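You operate a simulated robot arm through the tools that you are given. There is no shell and no other tool. Be economical: measure what you need, move in short steps, check, and stop when the job is done.

You are at the controls of a simulated two-armed robot. One attempt, no reset.

TASK
Wipe up the spill on the white table with the striped tea towel and put it back.

It is judged by the outcome, as a careful person would: the job done as asked, and still so three seconds after it is handed in. It fails if anything else is knocked over, pushed out of place, dropped, spilled or broken. Flat cloth is picked up by pressing the open fingertips on it (5 to 10 N) and closing them slowly along it; thin cloth reads only 2 to 8 mm in the jaws.

THE ROBOT
Two 7-joint arms with two-finger parallel grippers on one trunk, on a base that drives. Base frame: it is fixed to the floor where the robot stands at the start and does not move with it; the origin is under the middle of the robot, x ahead of it, y to its left, z up. Lengths are in mm, angles in rad, forces in N, time in s.
The left shoulder is at the start at [70, 163, 1095], the right one opposite. Payload 3.43 kg a hand.
The TCP of each hand is the grasp point between the finger pads, 34 mm short of the fingertips. In the tool frame z runs along the fingers and y along their closing line. Largest opening 128 mm; finger width 24, thickness 12; the body of the gripper, 48 by 130 mm, starts 96 mm behind the TCP.
Orientation is that of the tool frame in the base frame, as a unit quaternion [x, y, z, w]. With the fingers straight down and closing along the base's y, the tool's x points along the base's -x, its y along +y and its z along -z.

THE INTERFACE
- The arms move only by the tool arm_command. It takes "left_series", "right_series" or both (then of equal length, played together; a hand with none holds still); each is a list of rows, each a list of 7 numbers: the shift along the base's x, y, z in cm, then the turn, a rotation vector about the base's x, y, z in rad, then the closure, from 0 (fully open) to 1 (shut). In form: [[tx, ty, tz, wx, wy, wz, gripper], ...]. A call has 1 to 12 rows; each row is the pose to reach, as a shift and turn from the pose commanded when the call began. Each row takes 0.2 s and may step no farther than 50 mm and 0.15 rad from the row before; otherwise, or with a gripper value out of range, the whole call is refused. A pose out of reach is approached as far as the arm can. The call stops where the force on the tool passes 40 N (or 10 N more than at its start, if that is more) or the arm is blocked; 0.2 s more then pass. Each finger travels about 153 mm/s and halts on what it meets, pressing with about 24 N; the grip force reading is that of the motor and also rises with nothing between the fingers. The clock runs only during rows and for 0.2 s after the last one: add rows that repeat a pose to give the fingers time. It gives the time, the measured TCP pose, the force on the tool (base axes), the opening and the grip force at its end, in the units of the frame above (readings bear some noise).
- Cameras (640 x 400 px; columns grow to the right, rows downward): "scene" is now at [123.6, -40.3, 1314.2]; the picture's right is [-0.48, -0.88, 0.00], its down [-0.56, 0.31, -0.77] and it looks along [0.67, -0.37, -0.64] (base axes); focal length 278 px, centre (320, 200). "left" rides on the left gripper at [76, 11, -160] in its tool frame; the picture's right is [-0.15, 0.99, 0.00], its down [-0.88, -0.13, -0.46] and it looks along [-0.45, -0.07, 0.89] (tool axes); focal length 234 px, centre (320, 200). "right" rides on the right gripper at [76, -11, -160] in its tool frame; the picture's right is [0.15, 0.99, 0.00], its down [-0.88, 0.13, -0.46] and it looks along [-0.45, 0.07, 0.89] (tool axes); focal length 234 px, centre (320, 200). There is no depth. A picture from a camera that has moved, and an enlarged one, comes with that camera's place and axes in the base frame and with its lens.
- grab_frame(camera): a new picture of that camera. No time passes.
- raise_lower(by): slides the trunk up (or, below 0, down) by that many mm; the arms and the scene camera ride with it, the base frame stays. It gives what a move gives, with no picture.
- roll_base(legs): drives the robot by 1 to 6 legs, each [ahead, left, turn to the left] in mm, mm and rad, along the robot's own axes; the way and the turn of a leg run together, so that a leg with both is an arc; at most 1500 mm and 3.142 rad a leg. The arms and the cameras ride along, it lands a little off, and it stops where it bumps. It gives what a move gives.
- head_to(pan, tilt): turns the head with the scene camera to pan (to the left, within 1.501 rad either way) and tilt (down, from -0.506 to 1.204), counted from straight ahead of the robot. It gives what a move gives.
- close_up(camera, box): a new picture of the part [left, top, right, bottom] of that camera's present view, enlarged. No time passes.
- close_job(): hands the job in; it is judged then, once.

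Go step by step. Nothing tells you exact positions but the pictures and the camera data: compare them with the known pose of the tool, close in by small moves and look again before you grip or let go. The budget is 120 turns and 88 pictures, counting those below and the enlarged ones. Unless the task says otherwise, let go and move clear before handing in, and close with one line.

The tools are called after "Emit:" as name(argument=value, ...) on one line, values as JSON. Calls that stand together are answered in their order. arm_command: Moves the arms, as the interface text tells. Its arguments: {"type":"object","properties":{"left_series":{"type":"array"},"right_series":{"type":"array"}},"required":[]} The other tools are called the same way: raise_lower (by) slides the trunk up or down; roll_base (legs) drives the base; head_to (pan, tilt) turns the head that bears the scene camera; grab_frame (camera) takes a picture; close_up (camera, box) takes an enlarged picture of a part of a camera's view; close_job () hands the job in.

At the start:

```text
clock: 0.0
left_eef_pos: [584.9, -11.7, 1071.3]
left_orientation: [-0.002, 1.0, 0.0, 0.001]
left_ft_force: [0.0, 0.5, -0.2]
left_gripper_width: 128.0
left_gripper_force: 0.0
right_eef_pos: [454.9, -424.5, 1039.8]
right_orientation: [0.0, 1.0, 0.0, -0.001]
right_ft_force: [0.6, 0.1, -0.1]
right_gripper_width: 128.2
right_gripper_force: 0.0
trunk travel left (down, up): [-575.0, 365.0]
robot x, y, heading: [2.5, 0.9, -0.004]
head pan, tilt: [-0.503, 0.693]
```

scene: 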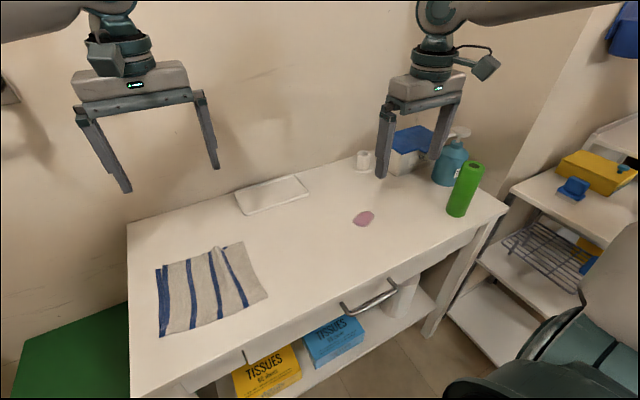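
right: 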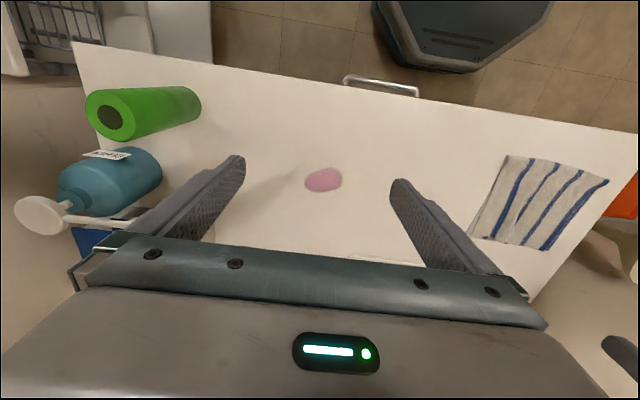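
left: 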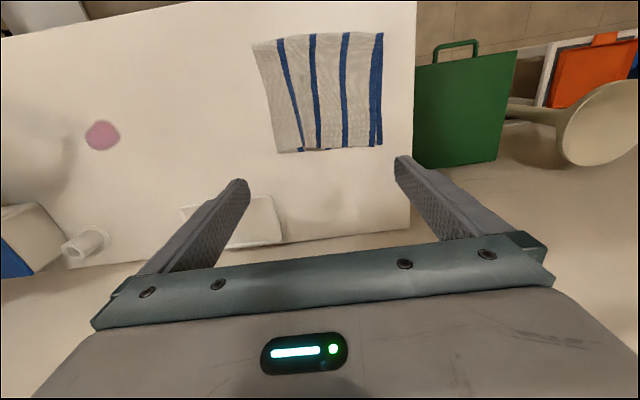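

The spill is near (577, -438). The towel lies flat, about x 475–675 and y -100 to 115. I'll move the left hand aside and look closer at both.

Emit:
arm_command(left_series=[[0, 4, 0, 0, 0, 0, 0], [0, 8, 0, 0, 0, 0, 0], [0, 12, 0, 0, 0, 0, 0], [0, 16, 0, 0, 0, 0, 0], [0, 20, 0, 0, 0, 0, 0], [0, 24, 0, 0, 0, 0, 0], [0, 28, 0, 0, 0, 0, 0]])

Emit:
close_up(camera="scene", box=[120, 140, 440, 340])

```text
clock: 1.6
left_eef_pos: [587.3, 270.1, 1076.1]
left_orientation: [0.0, 1.0, -0.001, 0.0]
left_ft_force: [-0.1, -0.2, -0.4]
left_gripper_width: 127.9
left_gripper_force: 0.0
right_eef_pos: [455.3, -424.0, 1041.2]
right_orientation: [0.0, 1.0, 0.0, 0.001]
right_ft_force: [0.1, 0.4, -0.3]
right_gripper_width: 127.9
right_gripper_force: 0.1
trunk travel left (down, up): [-575.0, 365.0]
robot x, y, heading: [-4.6, -1.7, 0.002]
head pan, tilt: [-0.503, 0.693]
```

```text
2.00 times, centred on (280, 240) of scene
camera zoom: at [123.3, -38.9, 1314.3], right [-0.48, -0.88, 0.0], down [-0.56, 0.31, -0.77], along [0.67, -0.37, -0.64], focal length 556 px, centre (400, 120)
```

zoom: 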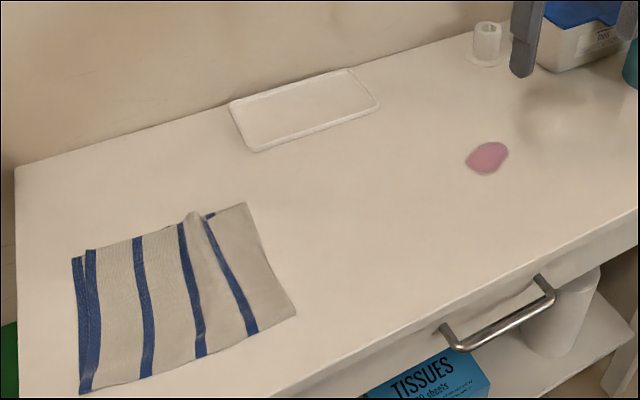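

The towel has a slight ridge along x near y ≈ -33, and its right edge is near y ≈ -100. I'll bring the right hand above the towel's right part, half closed, and look.

Emit:
arm_command(right_series=[[1.5, 4.5, 0, 0, 0, 0, 0.1], [3, 9, 0, 0, 0, 0, 0.2], [4.5, 13.5, 0, 0, 0, 0, 0.3], [6, 18, 0, 0, 0, 0, 0.4], [7.5, 22.5, 0, 0, 0, 0, 0.45], [9, 27, 0, 0, 0, 0, 0.45], [10.5, 31.5, 0, 0, 0, 0, 0.45], [12, 36, 0, 0, 0, 0, 0.45], [12, 36, -4, 0, 0, 0, 0.45], [12, 36, -8, 0, 0, 0, 0.45], [12, 36, -12, 0, 0, 0, 0.45], [12, 36, -16, 0, 0, 0, 0.45]])

Emit:
grab_frame(camera="right")

Emit:
grab_frame(camera="scene")

```text
clock: 4.2
left_eef_pos: [586.5, 267.3, 1076.4]
left_orientation: [0.0, 1.0, 0.0, 0.0]
left_ft_force: [-0.2, -1.2, 0.1]
left_gripper_width: 127.9
left_gripper_force: 0.0
right_eef_pos: [542.9, -147.6, 904.6]
right_orientation: [0.0, 1.0, 0.002, 0.0]
right_ft_force: [0.7, 0.1, -0.1]
right_gripper_width: 70.3
right_gripper_force: 0.0
right hand out of reach, approached as far as the arm can: row 7, 8, 9, 10, 11, 12
trunk travel left (down, up): [-575.0, 365.0]
robot x, y, heading: [-3.1, 0.1, 0.001]
head pan, tilt: [-0.503, 0.693]
```

```text
83 pictures are left
camera right: at [466.3, -159.3, 1065.3], right [-0.15, 0.99, 0.0], down [0.88, 0.13, 0.46], along [0.45, 0.07, -0.89], focal length 234 px, centre (320, 200)
```

right: 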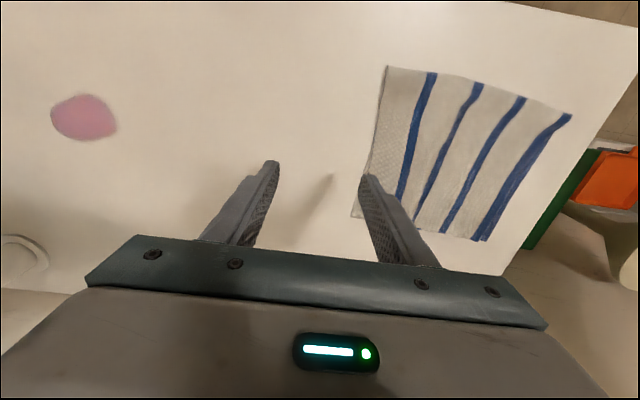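

```text
82 pictures are left
camera scene: at [124.4, -40.4, 1314.1], right [-0.48, -0.88, 0.0], down [-0.56, 0.31, -0.77], along [0.67, -0.37, -0.64], focal length 278 px, centre (320, 200)
```

scene: 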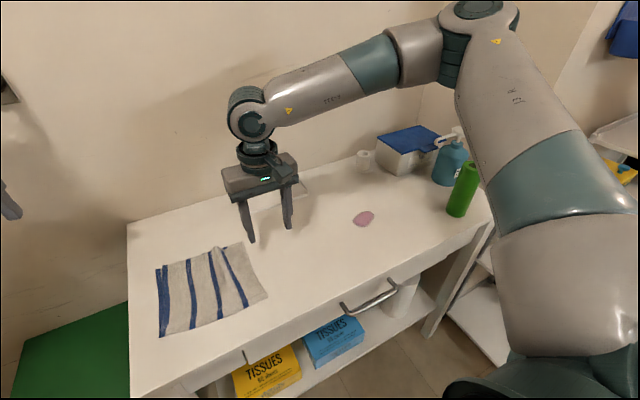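

The right arm runs out of reach at y ≈ -147, so I'll roll the base 130 mm to the left to bring the towel within its reach.

Emit:
roll_base(legs=[[0, 130, 0]])

Emit:
grab_frame(camera="right")

Emit:
grab_frame(camera="scene")

```text
clock: 5.5
left_eef_pos: [585.7, 392.1, 1076.2]
left_orientation: [-0.001, 1.0, 0.001, 0.0]
left_ft_force: [0.9, -0.4, 0.3]
left_gripper_width: 128.2
left_gripper_force: 0.1
right_eef_pos: [542.5, -22.1, 905.1]
right_orientation: [-0.001, 1.0, 0.001, 0.0]
right_ft_force: [1.5, 1.1, -0.6]
right_gripper_width: 70.4
right_gripper_force: 0.1
trunk travel left (down, up): [-575.0, 365.0]
robot x, y, heading: [3.3, 125.2, -0.0]
head pan, tilt: [-0.503, 0.693]
```

```text
81 pictures are left
camera right: at [465.9, -33.4, 1066.0], right [-0.15, 0.99, 0.0], down [0.88, 0.13, 0.46], along [0.45, 0.07, -0.89], focal length 234 px, centre (320, 200)
```

right: 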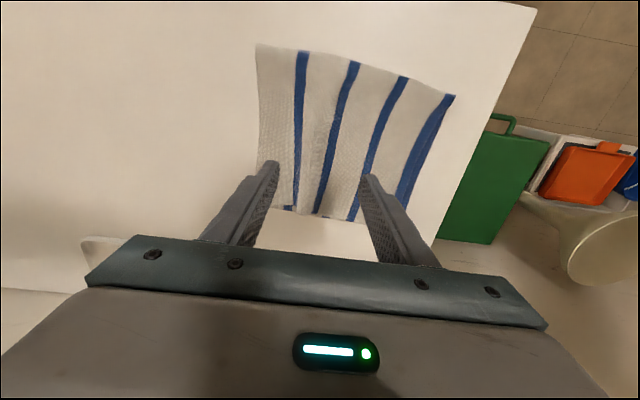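

```text
80 pictures are left
camera scene: at [123.6, 85.2, 1314.2], right [-0.48, -0.88, 0.0], down [-0.56, 0.31, -0.77], along [0.67, -0.37, -0.64], focal length 278 px, centre (320, 200)
```

scene: 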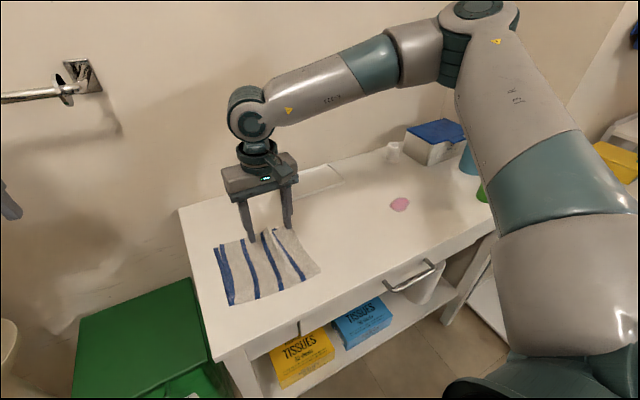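

The towel is now under the right hand, with its right edge at y ≈ -108 and its centre near (562, 0). I'll move to (555, -62) and descend to just above the cloth.

Emit:
arm_command(right_series=[[1.2, -4, 0, 0, 0, 0, 0.5], [1.2, -4, -4, 0, 0, 0, 0.5], [1.2, -4, -8, 0, 0, 0, 0.5], [1.2, -4, -8, 0, 0, 0, 0.5]])

Emit:
grab_frame(camera="right")

Emit:
close_up(camera="scene", box=[170, 160, 410, 310])

```text
clock: 6.3
left_eef_pos: [584.4, 392.4, 1076.4]
left_orientation: [-0.001, 1.0, 0.0, 0.001]
left_ft_force: [-0.2, -0.2, 1.2]
left_gripper_width: 128.1
left_gripper_force: 0.1
right_eef_pos: [553.4, -59.3, 835.9]
right_orientation: [-0.001, 1.0, 0.004, 0.006]
right_ft_force: [-3.3, -0.7, 11.0]
right_gripper_width: 64.2
right_gripper_force: 0.0
trunk travel left (down, up): [-575.0, 365.0]
robot x, y, heading: [-2.4, 126.9, 0.003]
head pan, tilt: [-0.503, 0.693]
stopped in row 4 (right hand): the force on the tool passed its limit (the readings are from after the stop); the commanded pose is now the measured one
```

```text
79 pictures are left
camera right: at [474.1, -71.6, 995.5], right [-0.15, 0.99, 0.01], down [0.87, 0.13, 0.47], along [0.46, 0.08, -0.88], focal length 234 px, centre (320, 200)
```

right: 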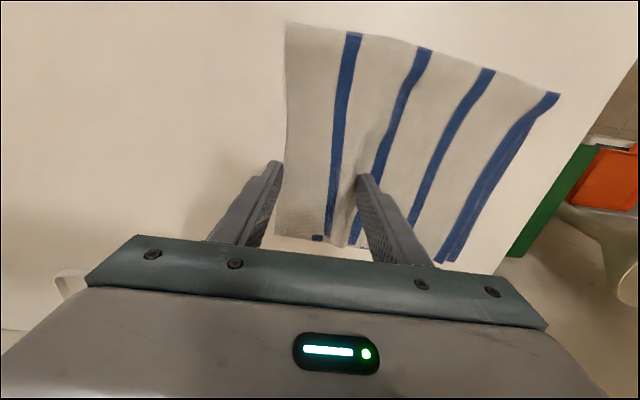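

```text
2.67 times, centred on (290, 235) of scene
camera zoom: at [122.1, 84.2, 1314.4], right [-0.48, -0.88, 0.0], down [-0.56, 0.31, -0.77], along [0.67, -0.37, -0.64], focal length 741 px, centre (400, 107)
```

zoom: 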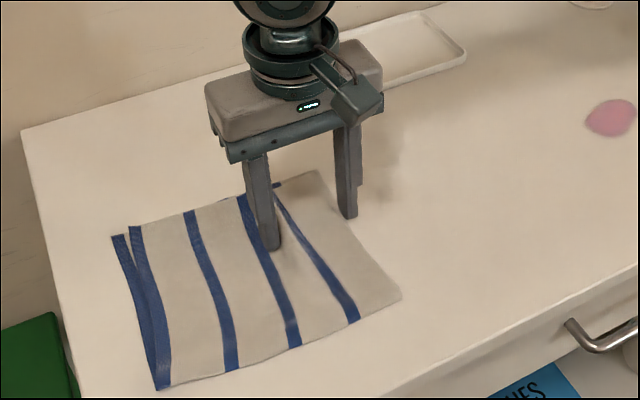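

The call stopped early with an upward force although the tips should still be about 45 mm above the table. I'll hold for a moment and re-read the force.

Emit:
arm_command(right_series=[[0, 0, 0, 0, 0, 0, 0.5], [0, 0, 0, 0, 0, 0, 0.5]])

Emit:
close_up(camera="right", box=[220, 120, 460, 270])

```text
clock: 6.9
left_eef_pos: [585.2, 393.3, 1076.7]
left_orientation: [-0.001, 1.0, 0.0, -0.001]
left_ft_force: [-0.2, -0.4, -0.3]
left_gripper_width: 128.2
left_gripper_force: 0.0
right_eef_pos: [553.5, -58.9, 835.8]
right_orientation: [-0.001, 1.0, 0.004, 0.006]
right_ft_force: [2.1, -2.0, 15.1]
right_gripper_width: 64.1
right_gripper_force: 0.1
trunk travel left (down, up): [-575.0, 365.0]
robot x, y, heading: [-2.1, 122.8, 0.0]
head pan, tilt: [-0.503, 0.693]
```

```text
2.67 times, centred on (340, 195) of right
camera zoom: at [475.1, -70.6, 995.5], right [-0.15, 0.99, 0.0], down [0.87, 0.13, 0.47], along [0.46, 0.07, -0.88], focal length 624 px, centre (267, 213)
```

zoom: 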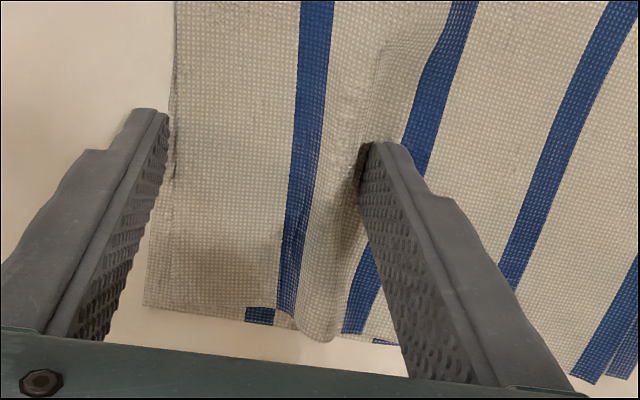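

A steady 15 N with the tips nominally at z 802 is suspicious. I'll lift 40 mm to see if the force goes away.

Emit:
arm_command(right_series=[[0, 0, 2, 0, 0, 0, 0.5], [0, 0, 4, 0, 0, 0, 0.5], [0, 0, 4, 0, 0, 0, 0.5]])

Emit:
close_up(camera="right", box=[220, 20, 540, 260])

Emit:
close_up(camera="scene", box=[200, 170, 360, 310])

```text
clock: 7.7
left_eef_pos: [587.4, 392.8, 1076.0]
left_orientation: [0.0, 1.0, 0.0, -0.001]
left_ft_force: [-0.4, 0.7, -0.1]
left_gripper_width: 128.2
left_gripper_force: 0.2
right_eef_pos: [554.0, -59.7, 874.7]
right_orientation: [-0.001, 1.0, 0.003, 0.005]
right_ft_force: [0.8, 0.2, -0.1]
right_gripper_width: 64.1
right_gripper_force: 0.1
trunk travel left (down, up): [-575.0, 365.0]
robot x, y, heading: [1.6, 127.7, 0.003]
head pan, tilt: [-0.503, 0.693]
```

```text
1.67 times, centred on (380, 140) of right
camera zoom: at [476.6, -71.2, 1035.3], right [-0.15, 0.99, 0.01], down [0.88, 0.13, 0.46], along [0.46, 0.07, -0.89], focal length 390 px, centre (220, 300)
```

zoom: 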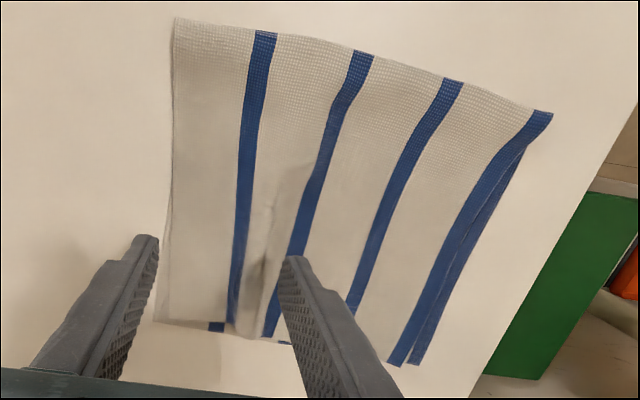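

```text
2.86 times, centred on (280, 240) of scene
camera zoom: at [124.4, 84.9, 1314.1], right [-0.48, -0.88, 0.0], down [-0.56, 0.31, -0.77], along [0.67, -0.37, -0.64], focal length 794 px, centre (434, 86)
```

zoom: 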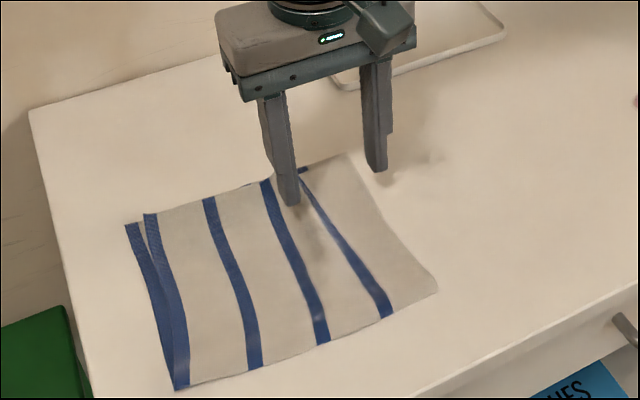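

With the force gone, that was real contact. Triangulating both cameras puts the table surface at z ≈ 800, not 753. That gives the spill at about (539, -405) and the towel at about x 445–625, y -95 to 100, folded double with the fold on the right. I'll straddle that folded edge at (535, -86) and lower gently.

Emit:
arm_command(right_series=[[-1.9, -2.6, 0, 0, 0, 0, 0.55], [-1.9, -2.6, -1.5, 0, 0, 0, 0.55], [-1.9, -2.6, -2.5, 0, 0, 0, 0.55], [-1.9, -2.6, -3, 0, 0, 0, 0.55], [-1.9, -2.6, -3, 0, 0, 0, 0.55]])

Emit:
close_up(camera="right", box=[220, 100, 460, 250])

Emit:
close_up(camera="scene", box=[200, 180, 360, 280])

```text
clock: 8.9
left_eef_pos: [586.9, 392.5, 1075.8]
left_orientation: [0.0, 1.0, 0.001, 0.001]
left_ft_force: [-0.2, 0.7, 0.4]
left_gripper_width: 128.0
left_gripper_force: 0.0
right_eef_pos: [534.5, -85.3, 844.8]
right_orientation: [0.0, 1.0, 0.003, 0.005]
right_ft_force: [-0.3, 0.1, 0.8]
right_gripper_width: 57.6
right_gripper_force: 0.0
trunk travel left (down, up): [-575.0, 365.0]
robot x, y, heading: [1.8, 126.2, 0.001]
head pan, tilt: [-0.503, 0.693]
```

```text
2.67 times, centred on (340, 175) of right
camera zoom: at [455.9, -97.4, 1004.1], right [-0.15, 0.99, 0.01], down [0.88, 0.13, 0.46], along [0.46, 0.07, -0.89], focal length 624 px, centre (267, 267)
```

zoom: 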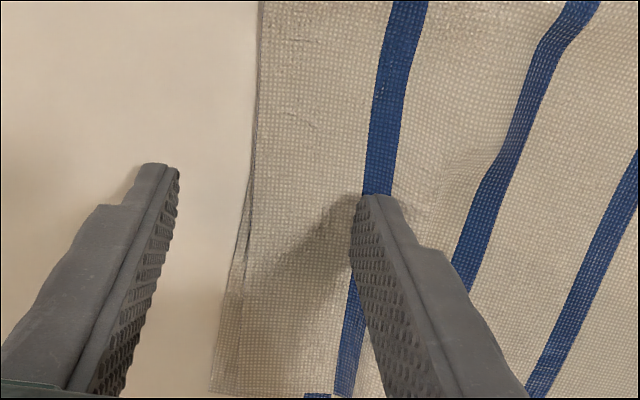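

```text
4.00 times, centred on (280, 230) of scene
camera zoom: at [124.0, 85.3, 1314.2], right [-0.48, -0.88, 0.0], down [-0.56, 0.31, -0.77], along [0.67, -0.37, -0.64], focal length 1112 px, centre (480, 80)
```

zoom: 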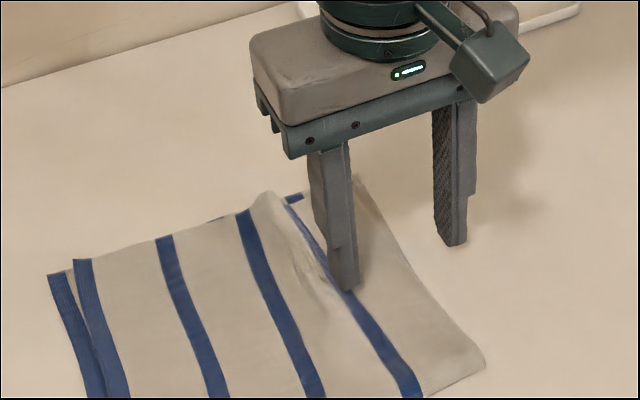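

The towel's fold is at the near edge, and its left and right sides are two-layer free edges. My plan is to pinch the right edge, drag the towel flat across the spill, then pinch the left edge and drag it back. First I'll press down lightly here.

Emit:
arm_command(right_series=[[0, 0, -0.4, 0, 0, 0, 0.55], [0, 0, -0.8, 0, 0, 0, 0.55], [0, 0, -0.8, 0, 0, 0, 0.55]])

```text
clock: 9.7
left_eef_pos: [586.6, 394.3, 1075.7]
left_orientation: [-0.001, 1.0, 0.0, 0.0]
left_ft_force: [-0.5, 0.3, 0.1]
left_gripper_width: 128.3
left_gripper_force: 0.1
right_eef_pos: [534.2, -85.7, 837.7]
right_orientation: [0.0, 1.0, 0.003, 0.005]
right_ft_force: [0.9, -0.5, 0.4]
right_gripper_width: 57.6
right_gripper_force: 0.2
trunk travel left (down, up): [-575.0, 365.0]
robot x, y, heading: [0.8, 125.0, 0.0]
head pan, tilt: [-0.503, 0.693]
```

Emit:
arm_command(right_series=[[0, 0, -0.15, 0, 0, 0, 0.55], [0, 0, -0.3, 0, 0, 0, 0.55], [0, 0, -0.3, 0, 0, 0, 0.55]])

```text
clock: 10.5
left_eef_pos: [585.2, 393.6, 1076.6]
left_orientation: [0.0, 1.0, 0.0, 0.001]
left_ft_force: [0.2, -0.4, -0.4]
left_gripper_width: 127.9
left_gripper_force: 0.1
right_eef_pos: [534.1, -84.7, 835.4]
right_orientation: [-0.001, 1.0, 0.004, 0.008]
right_ft_force: [2.5, -1.5, 20.1]
right_gripper_width: 56.8
right_gripper_force: 0.0
trunk travel left (down, up): [-575.0, 365.0]
robot x, y, heading: [2.5, 123.6, -0.002]
head pan, tilt: [-0.503, 0.693]
```

Contact reads 20 N, so I'll ease off by 1 mm and close slowly.

Emit:
arm_command(right_series=[[0, 0, 0.1, 0, 0, 0, 0.55], [0, 0, 0.1, 0, 0, 0, 0.6], [0, 0, 0.1, 0, 0, 0, 0.65], [0, 0, 0.1, 0, 0, 0, 0.7], [0, 0, 0.1, 0, 0, 0, 0.75], [0, 0, 0.1, 0, 0, 0, 0.8], [0, 0, 0.1, 0, 0, 0, 0.85], [0, 0, 0.1, 0, 0, 0, 0.9], [0, 0, 0.1, 0, 0, 0, 0.95], [0, 0, 0.1, 0, 0, 0, 1], [0, 0, 0.1, 0, 0, 0, 1]])

Emit:
close_up(camera="right", box=[220, 100, 460, 250])

Emit:
close_up(camera="scene", box=[200, 180, 360, 280])

```text
clock: 12.9
left_eef_pos: [584.2, 394.2, 1075.8]
left_orientation: [-0.001, 1.0, 0.0, 0.001]
left_ft_force: [0.3, 0.2, 0.0]
left_gripper_width: 127.8
left_gripper_force: 0.1
right_eef_pos: [533.1, -83.4, 835.8]
right_orientation: [-0.001, 1.0, 0.003, 0.007]
right_ft_force: [-1.2, 1.2, 20.3]
right_gripper_width: 4.2
right_gripper_force: 24.5
trunk travel left (down, up): [-575.0, 365.0]
robot x, y, heading: [3.3, 123.5, 0.002]
head pan, tilt: [-0.503, 0.693]
```

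```text
2.67 times, centred on (340, 175) of right
camera zoom: at [454.4, -96.2, 995.5], right [-0.15, 0.99, 0.0], down [0.88, 0.13, 0.47], along [0.46, 0.07, -0.88], focal length 624 px, centre (267, 267)
```

zoom: 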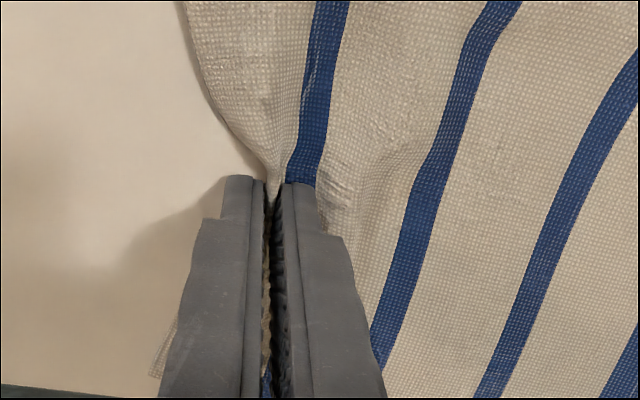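

```text
4.00 times, centred on (280, 230) of scene
camera zoom: at [121.9, 86.1, 1314.5], right [-0.48, -0.88, 0.0], down [-0.56, 0.31, -0.77], along [0.68, -0.37, -0.64], focal length 1112 px, centre (480, 80)
```

zoom: 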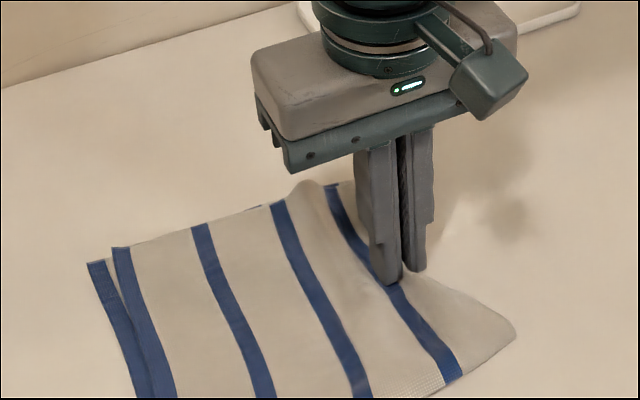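

The right edge is pinched, reading 4.2 mm. I'll lift slightly and drag it 60 mm to the right as a test.

Emit:
arm_command(right_series=[[0, 0, 0.3, 0, 0, 0, 1], [0, -1.5, 0.3, 0, 0, 0, 1], [0, -3, 0.3, 0, 0, 0, 1], [0, -4.5, 0.3, 0, 0, 0, 1], [0, -6, 0.3, 0, 0, 0, 1]])

Emit:
grab_frame(camera="right")

Emit:
close_up(camera="scene", box=[170, 160, 410, 310])

```text
clock: 14.1
left_eef_pos: [586.1, 393.1, 1075.1]
left_orientation: [-0.001, 1.0, 0.0, 0.0]
left_ft_force: [0.2, 0.3, 0.0]
left_gripper_width: 127.8
left_gripper_force: 0.1
right_eef_pos: [532.8, -144.2, 837.7]
right_orientation: [-0.001, 1.0, 0.003, 0.005]
right_ft_force: [0.1, 0.7, 0.0]
right_gripper_width: 4.0
right_gripper_force: 24.4
trunk travel left (down, up): [-575.0, 365.0]
robot x, y, heading: [-0.1, 124.6, 0.003]
head pan, tilt: [-0.503, 0.693]
```

```text
70 pictures are left
camera right: at [453.9, -156.5, 997.8], right [-0.15, 0.99, 0.01], down [0.88, 0.13, 0.47], along [0.46, 0.07, -0.89], focal length 234 px, centre (320, 200)
```

right: 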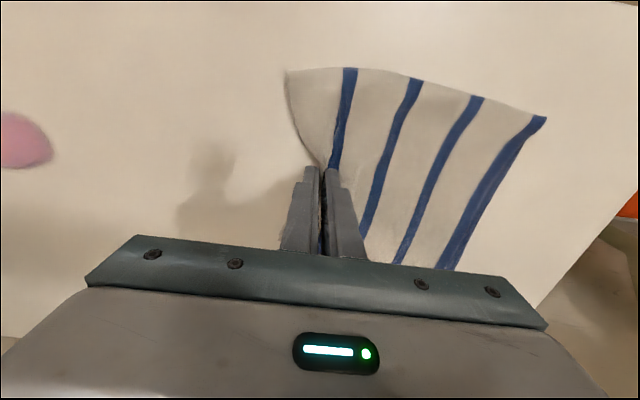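

```text
2.67 times, centred on (290, 235) of scene
camera zoom: at [123.6, 84.6, 1314.2], right [-0.48, -0.88, 0.0], down [-0.56, 0.31, -0.77], along [0.67, -0.37, -0.64], focal length 741 px, centre (400, 107)
```

zoom: 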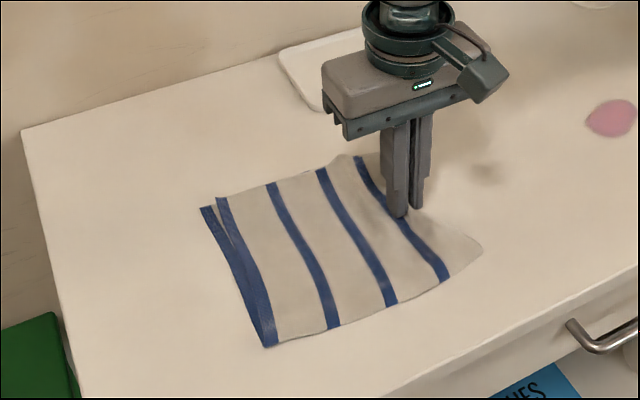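

Both layers follow together. I'll drag on across the spill until the hand reaches y ≈ -495.

Emit:
arm_command(right_series=[[0, -3, 0, 0, 0, 0, 1], [0, -6, 0, 0, 0, 0, 1], [0, -9, 0, 0, 0, 0, 1], [0, -12, 0, 0, 0, 0, 1], [0, -15, 0, 0, 0, 0, 1], [0, -18, 0, 0, 0, 0, 1], [0, -21, 0, 0, 0, 0, 1], [0, -24, 0, 0, 0, 0, 1], [0, -27, 0, 0, 0, 0, 1], [0, -30, 0, 0, 0, 0, 1], [0, -33, 0, 0, 0, 0, 1], [0, -35, 0, 0, 0, 0, 1]])

Emit:
grab_frame(camera="scene")

Emit:
grab_frame(camera="right")

```text
clock: 16.7
left_eef_pos: [585.6, 392.1, 1077.1]
left_orientation: [-0.001, 1.0, 0.0, 0.0]
left_ft_force: [0.7, -0.9, 0.1]
left_gripper_width: 127.7
left_gripper_force: 0.1
right_eef_pos: [533.1, -497.3, 835.9]
right_orientation: [-0.001, 1.0, 0.004, 0.005]
right_ft_force: [1.0, 1.1, 3.5]
right_gripper_width: 3.9
right_gripper_force: 24.2
trunk travel left (down, up): [-575.0, 365.0]
robot x, y, heading: [1.1, 124.2, 0.003]
head pan, tilt: [-0.503, 0.693]
```

```text
68 pictures are left
camera scene: at [122.9, 84.5, 1314.5], right [-0.48, -0.88, 0.0], down [-0.56, 0.31, -0.77], along [0.67, -0.37, -0.64], focal length 278 px, centre (320, 200)
```

scene: 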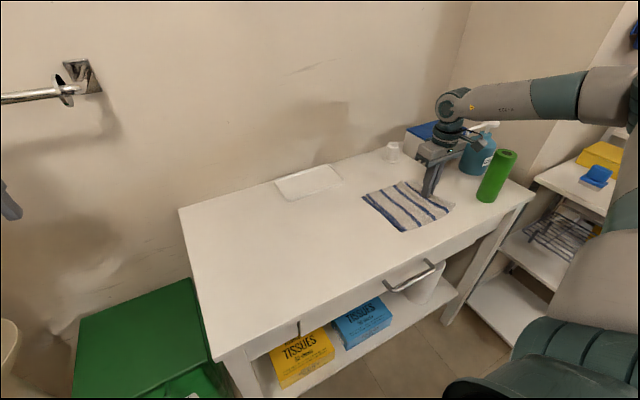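

```text
67 pictures are left
camera right: at [454.2, -508.6, 995.8], right [-0.15, 0.99, 0.01], down [0.88, 0.13, 0.47], along [0.46, 0.07, -0.88], focal length 234 px, centre (320, 200)
```

right: 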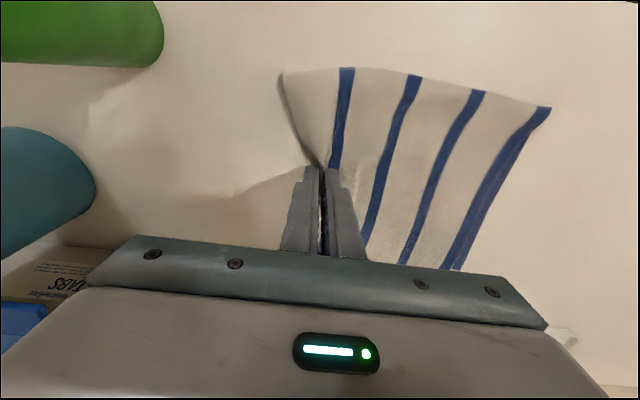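

The towel lies flat over the spill. I'll release it, rise, then press closed fingertips on the cloth over the spill at about (539, -405) and scrub.

Emit:
arm_command(right_series=[[0, 0, 0, 0, 0, 0, 0.95], [0, 0, 0.2, 0, 0, 0, 0.85], [0, 0, 0.5, 0, 0, 0, 0.8], [0, 0, 2, 0, 0, 0, 0.8], [0, 0, 5, 0, 0, 0, 0.8], [0, 4.6, 5, 0, 0, 0, 1], [0.5, 9.2, 5, 0, 0, 0, 1], [0.5, 9.2, 2.5, 0, 0, 0, 1], [0.5, 9.2, 1, 0, 0, 0, 1]])

Emit:
grab_frame(camera="right")

```text
clock: 18.7
left_eef_pos: [586.5, 393.4, 1075.9]
left_orientation: [-0.001, 1.0, 0.0, -0.001]
left_ft_force: [-0.1, 0.6, -0.2]
left_gripper_width: 127.9
left_gripper_force: 0.1
right_eef_pos: [542.5, -402.6, 849.7]
right_orientation: [0.0, 1.0, 0.003, 0.004]
right_ft_force: [0.0, 0.1, -0.3]
right_gripper_width: 0.0
right_gripper_force: 24.0
trunk travel left (down, up): [-575.0, 365.0]
robot x, y, heading: [1.1, 125.9, 0.001]
head pan, tilt: [-0.503, 0.693]
```

```text
66 pictures are left
camera right: at [463.4, -414.4, 1008.6], right [-0.15, 0.99, 0.01], down [0.88, 0.13, 0.46], along [0.46, 0.07, -0.89], focal length 234 px, centre (320, 200)
```

right: 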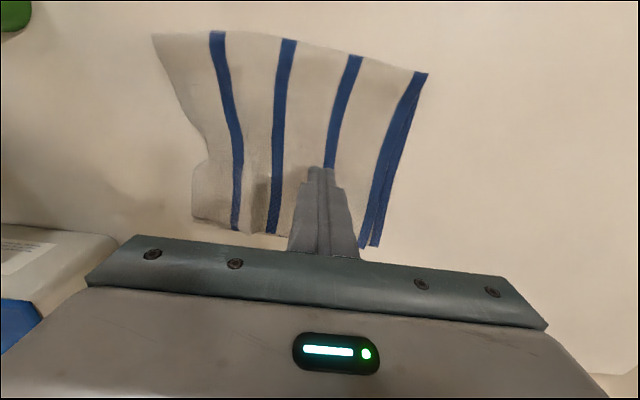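

The fingertips are closed above the cloth over the spill. I'll lower to light contact.

Emit:
arm_command(right_series=[[0, 0, -0.6, 0, 0, 0, 1], [0, 0, -1, 0, 0, 0, 1], [0, 0, -1.2, 0, 0, 0, 1], [0, 0, -1.3, 0, 0, 0, 1]])

```text
clock: 19.7
left_eef_pos: [586.4, 393.8, 1075.2]
left_orientation: [0.0, 1.0, 0.0, 0.0]
left_ft_force: [0.3, -0.3, -0.3]
left_gripper_width: 127.9
left_gripper_force: 0.1
right_eef_pos: [540.3, -403.9, 835.5]
right_orientation: [-0.001, 1.0, 0.004, 0.005]
right_ft_force: [-0.2, 0.0, 2.9]
right_gripper_width: 0.1
right_gripper_force: 24.2
trunk travel left (down, up): [-575.0, 365.0]
robot x, y, heading: [2.6, 122.0, -0.004]
head pan, tilt: [-0.503, 0.693]
```

Contact is light at about 3 N. I'll press a touch more and scrub in a small pattern across the spill, ending where I began.

Emit:
arm_command(right_series=[[0, 0, -0.07, 0, 0, 0, 1], [0, -1.5, -0.07, 0, 0, 0, 1], [0, -3, -0.07, 0, 0, 0, 1], [1.5, -1.5, -0.07, 0, 0, 0, 1], [2, 0, -0.07, 0, 0, 0, 1], [1, 1.5, -0.07, 0, 0, 0, 1], [0, 2.5, -0.07, 0, 0, 0, 1], [-1.5, 1, -0.07, 0, 0, 0, 1], [-2, -0.5, -0.07, 0, 0, 0, 1], [-1, -2, -0.07, 0, 0, 0, 1], [0, 0, -0.07, 0, 0, 0, 1]])

Emit:
grab_frame(camera="right")

```text
clock: 22.1
left_eef_pos: [584.9, 394.3, 1076.6]
left_orientation: [0.0, 1.0, 0.0, 0.0]
left_ft_force: [0.4, -0.5, 0.1]
left_gripper_width: 127.9
left_gripper_force: 0.1
right_eef_pos: [539.4, -404.5, 835.0]
right_orientation: [0.0, 1.0, 0.002, 0.006]
right_ft_force: [-1.8, -7.1, 21.1]
right_gripper_width: 0.0
right_gripper_force: 24.1
trunk travel left (down, up): [-575.0, 365.0]
robot x, y, heading: [4.8, 126.5, 0.006]
head pan, tilt: [-0.503, 0.693]
```

```text
65 pictures are left
camera right: at [459.5, -415.9, 995.6], right [-0.15, 0.99, 0.0], down [0.87, 0.13, 0.47], along [0.46, 0.07, -0.88], focal length 234 px, centre (320, 200)
```

right: 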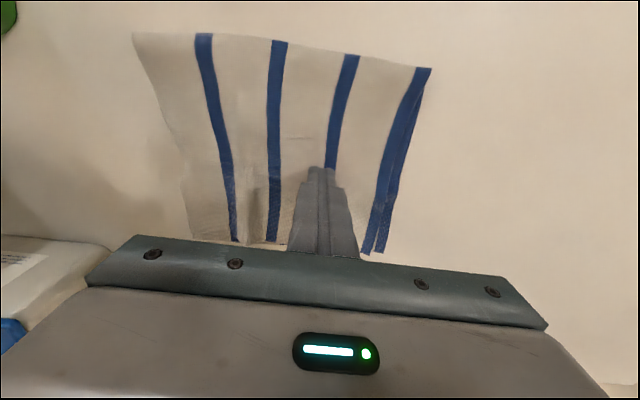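

The towel is still flat and now covers y ≈ -500 to -335. I'll lift off, draw the left hand in by 100 mm, and roll the base 120 mm left so the right hand can bring the towel all the way back.

Emit:
arm_command(right_series=[[0, 0, 2, 0, 0, 0, 1], [0, 0, 5, 0, 0, 0, 1], [0, 0, 8, 0, 0, 0, 1]], left_series=[[0, -4, 0, 0, 0, 0, 0], [0, -7, 0, 0, 0, 0, 0], [0, -10, 0, 0, 0, 0, 0]])

Emit:
roll_base(legs=[[0, 120, 0]])

Emit:
grab_frame(camera="scene")

Emit:
grab_frame(camera="right")

```text
clock: 22.9
left_eef_pos: [587.6, 292.0, 1075.8]
left_orientation: [-0.002, 1.0, 0.0, 0.0]
left_ft_force: [0.6, -0.4, 0.6]
left_gripper_width: 127.9
left_gripper_force: 0.0
right_eef_pos: [542.4, -404.1, 912.0]
right_orientation: [-0.001, 1.0, 0.004, 0.005]
right_ft_force: [-0.3, 0.3, 0.6]
right_gripper_width: 0.1
right_gripper_force: 23.6
trunk travel left (down, up): [-575.0, 365.0]
robot x, y, heading: [0.0, 123.4, -0.001]
head pan, tilt: [-0.503, 0.693]
```

```text
clock: 24.1
left_eef_pos: [585.7, 412.4, 1075.5]
left_orientation: [-0.002, 1.0, 0.0, 0.0]
left_ft_force: [-0.2, 0.8, 0.1]
left_gripper_width: 128.0
left_gripper_force: 0.1
right_eef_pos: [543.4, -284.0, 913.0]
right_orientation: [-0.002, 1.0, 0.004, 0.005]
right_ft_force: [-0.6, 0.5, -0.3]
right_gripper_width: 0.1
right_gripper_force: 23.9
trunk travel left (down, up): [-575.0, 365.0]
robot x, y, heading: [3.6, 243.3, -0.001]
head pan, tilt: [-0.503, 0.693]
```

```text
64 pictures are left
camera scene: at [123.8, 203.2, 1314.2], right [-0.48, -0.88, 0.0], down [-0.56, 0.31, -0.77], along [0.67, -0.37, -0.64], focal length 278 px, centre (320, 200)
```

scene: 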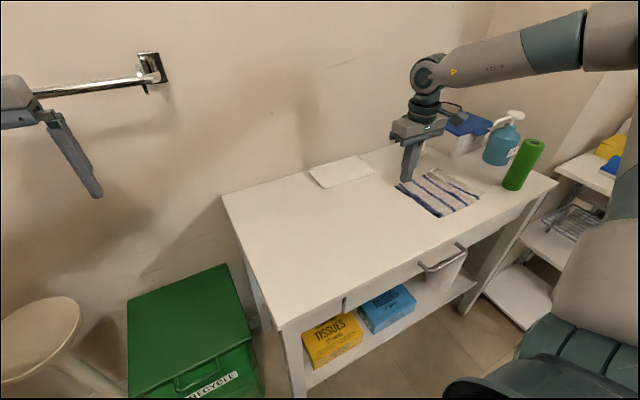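

```text
63 pictures are left
camera right: at [465.2, -296.8, 1073.9], right [-0.15, 0.99, 0.01], down [0.88, 0.13, 0.46], along [0.46, 0.07, -0.89], focal length 234 px, centre (320, 200)
```

right: 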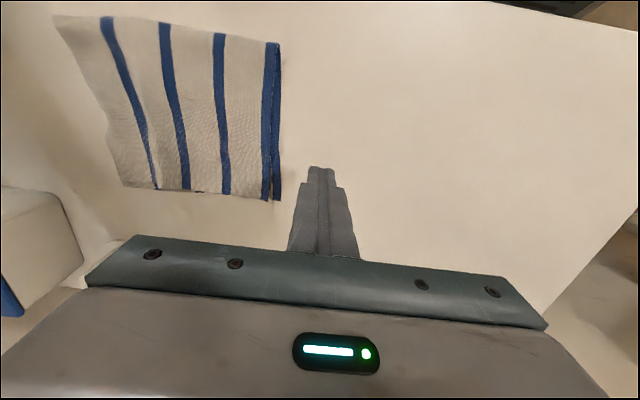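

The towel's left edge is at about y -333, with its middle at x ≈ 527. I'll straddle it and descend.

Emit:
arm_command(right_series=[[-0.6, -3, 0, 0, 0, 0, 0.8], [-1.2, -5.9, -1, 0, 0, 0, 0.6], [-1.2, -5.9, -4, 0, 0, 0, 0.55], [-1.2, -5.9, -6.5, 0, 0, 0, 0.55], [-1.2, -5.9, -7.4, 0, 0, 0, 0.55], [-1.2, -5.9, -7.4, 0, 0, 0, 0.55]])

Emit:
close_up(camera="right", box=[220, 100, 460, 250])

```text
clock: 25.6
left_eef_pos: [585.2, 412.3, 1075.9]
left_orientation: [-0.002, 1.0, 0.0, 0.0]
left_ft_force: [0.7, -1.0, -0.3]
left_gripper_width: 128.1
left_gripper_force: 0.0
right_eef_pos: [532.3, -345.5, 839.7]
right_orientation: [-0.002, 1.0, 0.003, 0.006]
right_ft_force: [0.4, 0.2, -0.1]
right_gripper_width: 57.7
right_gripper_force: 0.1
trunk travel left (down, up): [-575.0, 365.0]
robot x, y, heading: [-1.3, 240.5, 0.003]
head pan, tilt: [-0.503, 0.693]
```

```text
2.67 times, centred on (340, 175) of right
camera zoom: at [453.0, -356.7, 999.8], right [-0.15, 0.99, 0.01], down [0.88, 0.13, 0.47], along [0.46, 0.07, -0.89], focal length 624 px, centre (267, 267)
```

zoom: 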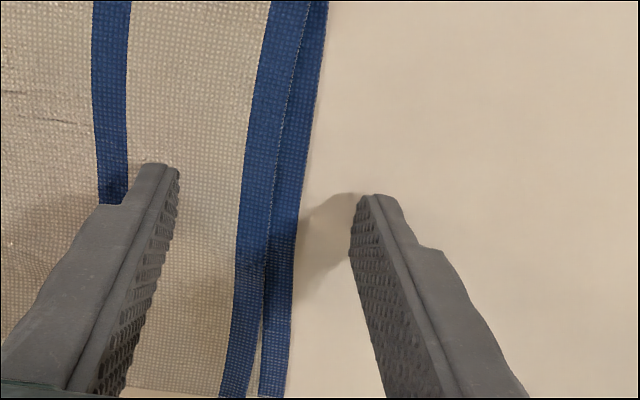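

The fingers straddle both layers well. I'll shift 4 mm further in and press down gently.

Emit:
arm_command(right_series=[[0, -0.4, -0.15, 0, 0, 0, 0.55], [0, -0.4, -0.3, 0, 0, 0, 0.55], [0, -0.4, -0.4, 0, 0, 0, 0.55], [0, -0.4, -0.4, 0, 0, 0, 0.55]])

```text
clock: 26.6
left_eef_pos: [586.0, 413.5, 1075.4]
left_orientation: [-0.002, 1.0, 0.0, 0.0]
left_ft_force: [0.5, -0.4, -0.5]
left_gripper_width: 127.8
left_gripper_force: 0.2
right_eef_pos: [530.6, -348.9, 836.4]
right_orientation: [-0.002, 1.0, 0.003, 0.006]
right_ft_force: [0.3, -0.7, 5.6]
right_gripper_width: 58.1
right_gripper_force: 0.0
trunk travel left (down, up): [-575.0, 365.0]
robot x, y, heading: [-0.3, 245.1, -0.003]
head pan, tilt: [-0.503, 0.693]
```

Contact is about 6 N, which is right. I'll press a hair more and close slowly.

Emit:
arm_command(right_series=[[0, 0, -0.05, 0, 0, 0, 0.6], [0, 0, -0.05, 0, 0, 0, 0.65], [0, 0, -0.05, 0, 0, 0, 0.7], [0, 0, -0.05, 0, 0, 0, 0.75], [0, 0, -0.05, 0, 0, 0, 0.8], [0, 0, -0.05, 0, 0, 0, 0.85], [0, 0, -0.05, 0, 0, 0, 0.9], [0, 0, -0.05, 0, 0, 0, 0.95], [0, 0, -0.05, 0, 0, 0, 1], [0, 0, -0.05, 0, 0, 0, 1]])

Emit:
close_up(camera="right", box=[220, 100, 460, 250])

```text
clock: 28.8
left_eef_pos: [585.5, 413.5, 1076.5]
left_orientation: [-0.002, 1.0, 0.0, 0.0]
left_ft_force: [-0.2, -0.4, 0.0]
left_gripper_width: 127.9
left_gripper_force: 0.0
right_eef_pos: [530.5, -349.0, 836.1]
right_orientation: [-0.001, 1.0, 0.002, 0.006]
right_ft_force: [1.1, -2.5, 13.8]
right_gripper_width: 6.1
right_gripper_force: 23.9
trunk travel left (down, up): [-575.0, 365.0]
robot x, y, heading: [-1.5, 240.4, 0.0]
head pan, tilt: [-0.503, 0.693]
```

```text
2.67 times, centred on (340, 175) of right
camera zoom: at [452.1, -360.2, 995.8], right [-0.15, 0.99, 0.0], down [0.88, 0.13, 0.47], along [0.46, 0.07, -0.88], focal length 624 px, centre (267, 267)
```

zoom: 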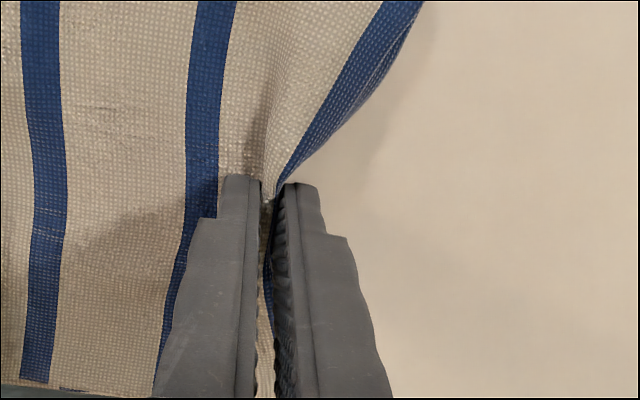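

Gripped at 6 mm. I'll lift slightly and drag the towel 150 mm left, then look.

Emit:
arm_command(right_series=[[0, 0, 0.25, 0, 0, 0, 1], [0, 2, 0.25, 0, 0, 0, 1], [0, 4, 0.25, 0, 0, 0, 1], [0, 6, 0.25, 0, 0, 0, 1], [0, 9, 0.25, 0, 0, 0, 1], [0, 12, 0.25, 0, 0, 0, 1], [0, 15, 0.25, 0, 0, 0, 1]])

Emit:
grab_frame(camera="scene")

Emit:
grab_frame(camera="right")

```text
clock: 30.4
left_eef_pos: [586.4, 412.9, 1074.9]
left_orientation: [-0.002, 1.0, 0.0, -0.001]
left_ft_force: [0.1, -0.1, -0.7]
left_gripper_width: 128.2
left_gripper_force: 0.1
right_eef_pos: [530.8, -198.8, 836.3]
right_orientation: [-0.001, 1.0, 0.003, 0.004]
right_ft_force: [0.0, -0.3, 1.2]
right_gripper_width: 3.9
right_gripper_force: 24.3
trunk travel left (down, up): [-575.0, 365.0]
robot x, y, heading: [2.7, 242.6, -0.001]
head pan, tilt: [-0.503, 0.693]
```

```text
60 pictures are left
camera scene: at [124.1, 204.2, 1314.0], right [-0.48, -0.88, 0.0], down [-0.56, 0.31, -0.77], along [0.67, -0.37, -0.64], focal length 278 px, centre (320, 200)
```

scene: 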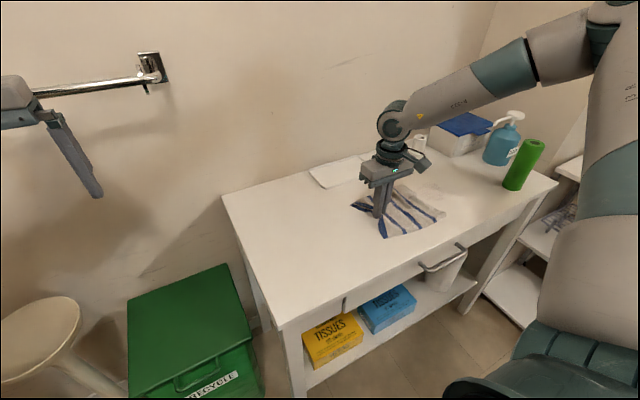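

```text
59 pictures are left
camera right: at [452.3, -209.7, 997.3], right [-0.15, 0.99, 0.01], down [0.88, 0.13, 0.46], along [0.46, 0.07, -0.89], focal length 234 px, centre (320, 200)
```

right: 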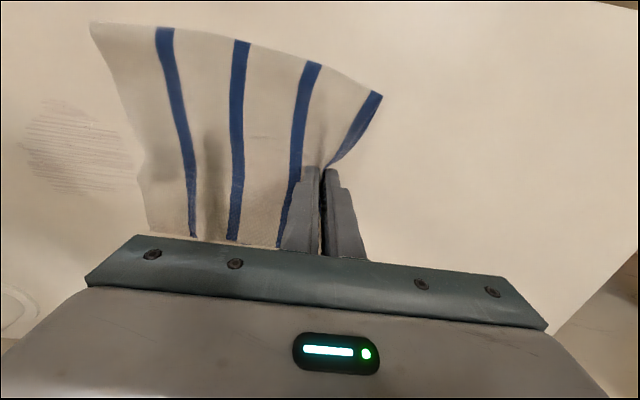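

The pink is gone, but a faint streaky smear shows where the spill was. I'll zoom in on it.

Emit:
close_up(camera="right", box=[0, 60, 200, 220])

Emit:
close_up(camera="scene", box=[340, 140, 500, 260])

```text
2.50 times, centred on (100, 140) of right
camera zoom: at [452.3, -209.7, 997.3], right [-0.15, 0.99, 0.01], down [0.88, 0.13, 0.46], along [0.46, 0.07, -0.89], focal length 585 px, centre (870, 350)
```

zoom: 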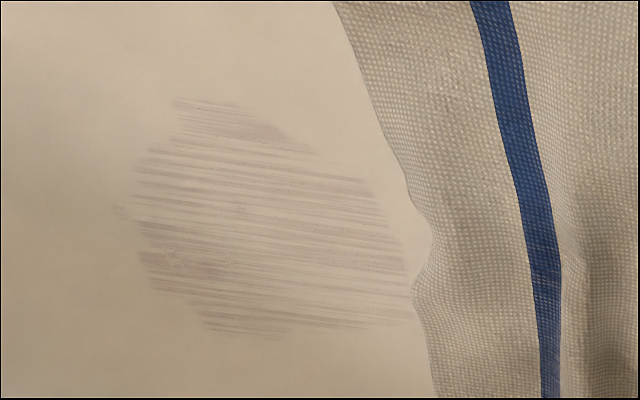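

```text
3.33 times, centred on (420, 200) of scene
camera zoom: at [124.1, 204.2, 1314.0], right [-0.48, -0.88, 0.0], down [-0.56, 0.31, -0.77], along [0.67, -0.37, -0.64], focal length 926 px, centre (-13, 200)
```

zoom: 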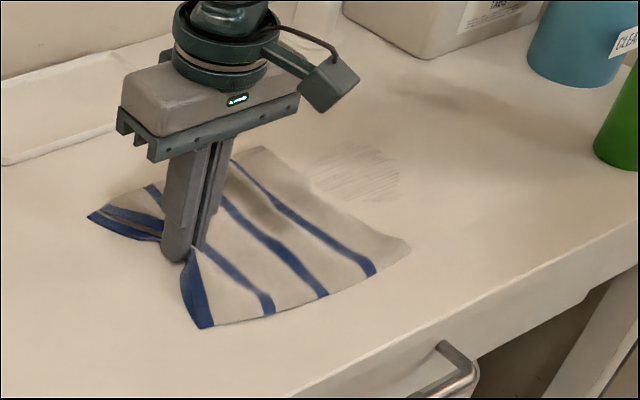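

A smear of residue remains over about (536±40, -400±47). I'll release here, take the towel's right edge again (y ≈ -355), and make several pressed strokes across it.

Emit:
arm_command(right_series=[[0, 0, 0, 0, 0, 0, 0.95], [0, 0, 0.2, 0, 0, 0, 0.85], [0, 0, 0.5, 0, 0, 0, 0.8], [0, 0, 2, 0, 0, 0, 0.8], [0, 0, 5, 0, 0, 0, 0.8], [0, -5, 5, 0, 0, 0, 0.7], [0, -10, 5, 0, 0, 0, 0.6], [0, -14, 5, 0, 0, 0, 0.55], [0, -14, 5, 0, 0, 0, 0.55]])

Emit:
grab_frame(camera="right")

```text
clock: 32.4
left_eef_pos: [586.4, 412.6, 1075.1]
left_orientation: [-0.002, 1.0, 0.0, 0.0]
left_ft_force: [0.0, 0.7, 0.0]
left_gripper_width: 128.1
left_gripper_force: 0.0
right_eef_pos: [531.2, -337.8, 885.6]
right_orientation: [-0.002, 1.0, 0.003, 0.004]
right_ft_force: [-0.3, 0.7, -0.8]
right_gripper_width: 57.7
right_gripper_force: 0.0
trunk travel left (down, up): [-575.0, 365.0]
robot x, y, heading: [4.1, 243.5, 0.002]
head pan, tilt: [-0.503, 0.693]
```

```text
56 pictures are left
camera right: at [453.3, -349.4, 1046.1], right [-0.15, 0.99, 0.01], down [0.88, 0.13, 0.46], along [0.46, 0.07, -0.89], focal length 234 px, centre (320, 200)
```

right: 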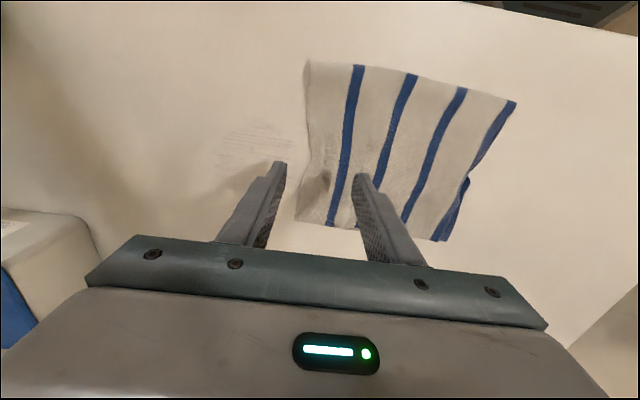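

The right edge is at y ≈ -351, well between the fingers. I'll descend.

Emit:
arm_command(right_series=[[0, 0, -2.5, 0, 0, 0, 0.55], [0, 0, -4.2, 0, 0, 0, 0.55], [0, 0, -4.7, 0, 0, 0, 0.55], [0, 0, -4.9, 0, 0, 0, 0.55], [0, 0, -4.9, 0, 0, 0, 0.55]])

```text
clock: 33.5
left_eef_pos: [586.9, 412.4, 1075.5]
left_orientation: [-0.002, 1.0, 0.0, -0.001]
left_ft_force: [-0.8, 0.0, 0.2]
left_gripper_width: 128.1
left_gripper_force: 0.0
right_eef_pos: [532.5, -337.0, 838.7]
right_orientation: [-0.002, 1.0, 0.004, 0.005]
right_ft_force: [-0.1, -0.2, -0.6]
right_gripper_width: 57.5
right_gripper_force: 0.1
trunk travel left (down, up): [-575.0, 365.0]
robot x, y, heading: [1.9, 243.3, -0.002]
head pan, tilt: [-0.503, 0.693]
```

Emit:
arm_command(right_series=[[0, 0, -0.15, 0, 0, 0, 0.55], [0, 0, -0.28, 0, 0, 0, 0.55], [0, 0, -0.28, 0, 0, 0, 0.55], [0, 0, -0.28, 0, 0, 0, 0.6], [0, 0, -0.28, 0, 0, 0, 0.66], [0, 0, -0.28, 0, 0, 0, 0.72], [0, 0, -0.28, 0, 0, 0, 0.78], [0, 0, -0.28, 0, 0, 0, 0.84], [0, 0, -0.28, 0, 0, 0, 0.9], [0, 0, -0.28, 0, 0, 0, 0.95], [0, 0, -0.28, 0, 0, 0, 1], [0, 0, -0.28, 0, 0, 0, 1]])

Emit:
grab_frame(camera="right")

```text
clock: 36.1
left_eef_pos: [585.4, 412.3, 1074.7]
left_orientation: [-0.002, 1.0, 0.0, 0.001]
left_ft_force: [0.8, 0.7, -0.1]
left_gripper_width: 128.0
left_gripper_force: 0.1
right_eef_pos: [533.0, -337.3, 836.4]
right_orientation: [-0.001, 1.0, 0.004, 0.004]
right_ft_force: [-0.1, 1.4, -0.1]
right_gripper_width: 3.9
right_gripper_force: 23.8
trunk travel left (down, up): [-575.0, 365.0]
robot x, y, heading: [-2.3, 242.3, 0.001]
head pan, tilt: [-0.503, 0.693]
```

```text
55 pictures are left
camera right: at [453.6, -349.5, 996.3], right [-0.15, 0.99, 0.01], down [0.88, 0.13, 0.47], along [0.46, 0.07, -0.89], focal length 234 px, centre (320, 200)
```

right: 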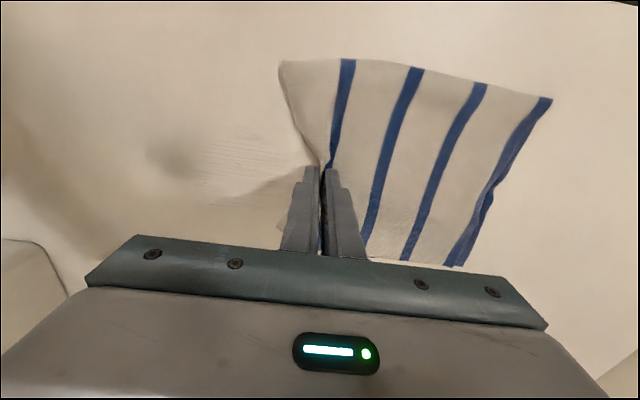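

The edge is gripped with the smear just to its right. First pressed stroke, along the near strip of the smear (x ≈ 508), then lift and return.

Emit:
arm_command(right_series=[[-2.5, 0, 0, 0, 0, 0, 1], [-2.5, -2, -0.1, 0, 0, 0, 1], [-2.5, -5, -0.1, 0, 0, 0, 1], [-2.5, -8, -0.1, 0, 0, 0, 1], [-2.5, -11, -0.1, 0, 0, 0, 1], [-2.5, -14, -0.1, 0, 0, 0, 1]])

```text
clock: 37.5
left_eef_pos: [586.0, 413.3, 1076.2]
left_orientation: [-0.001, 1.0, 0.0, 0.0]
left_ft_force: [0.2, -0.3, 0.2]
left_gripper_width: 128.0
left_gripper_force: 0.1
right_eef_pos: [509.3, -387.5, 835.9]
right_orientation: [0.0, 1.0, 0.002, 0.007]
right_ft_force: [3.3, -0.1, 14.8]
right_gripper_width: 4.0
right_gripper_force: 23.5
right hand out of reach, approached as far as the arm can: row 4, 5, 6
trunk travel left (down, up): [-575.0, 365.0]
robot x, y, heading: [2.9, 244.7, 0.001]
head pan, tilt: [-0.503, 0.693]
```

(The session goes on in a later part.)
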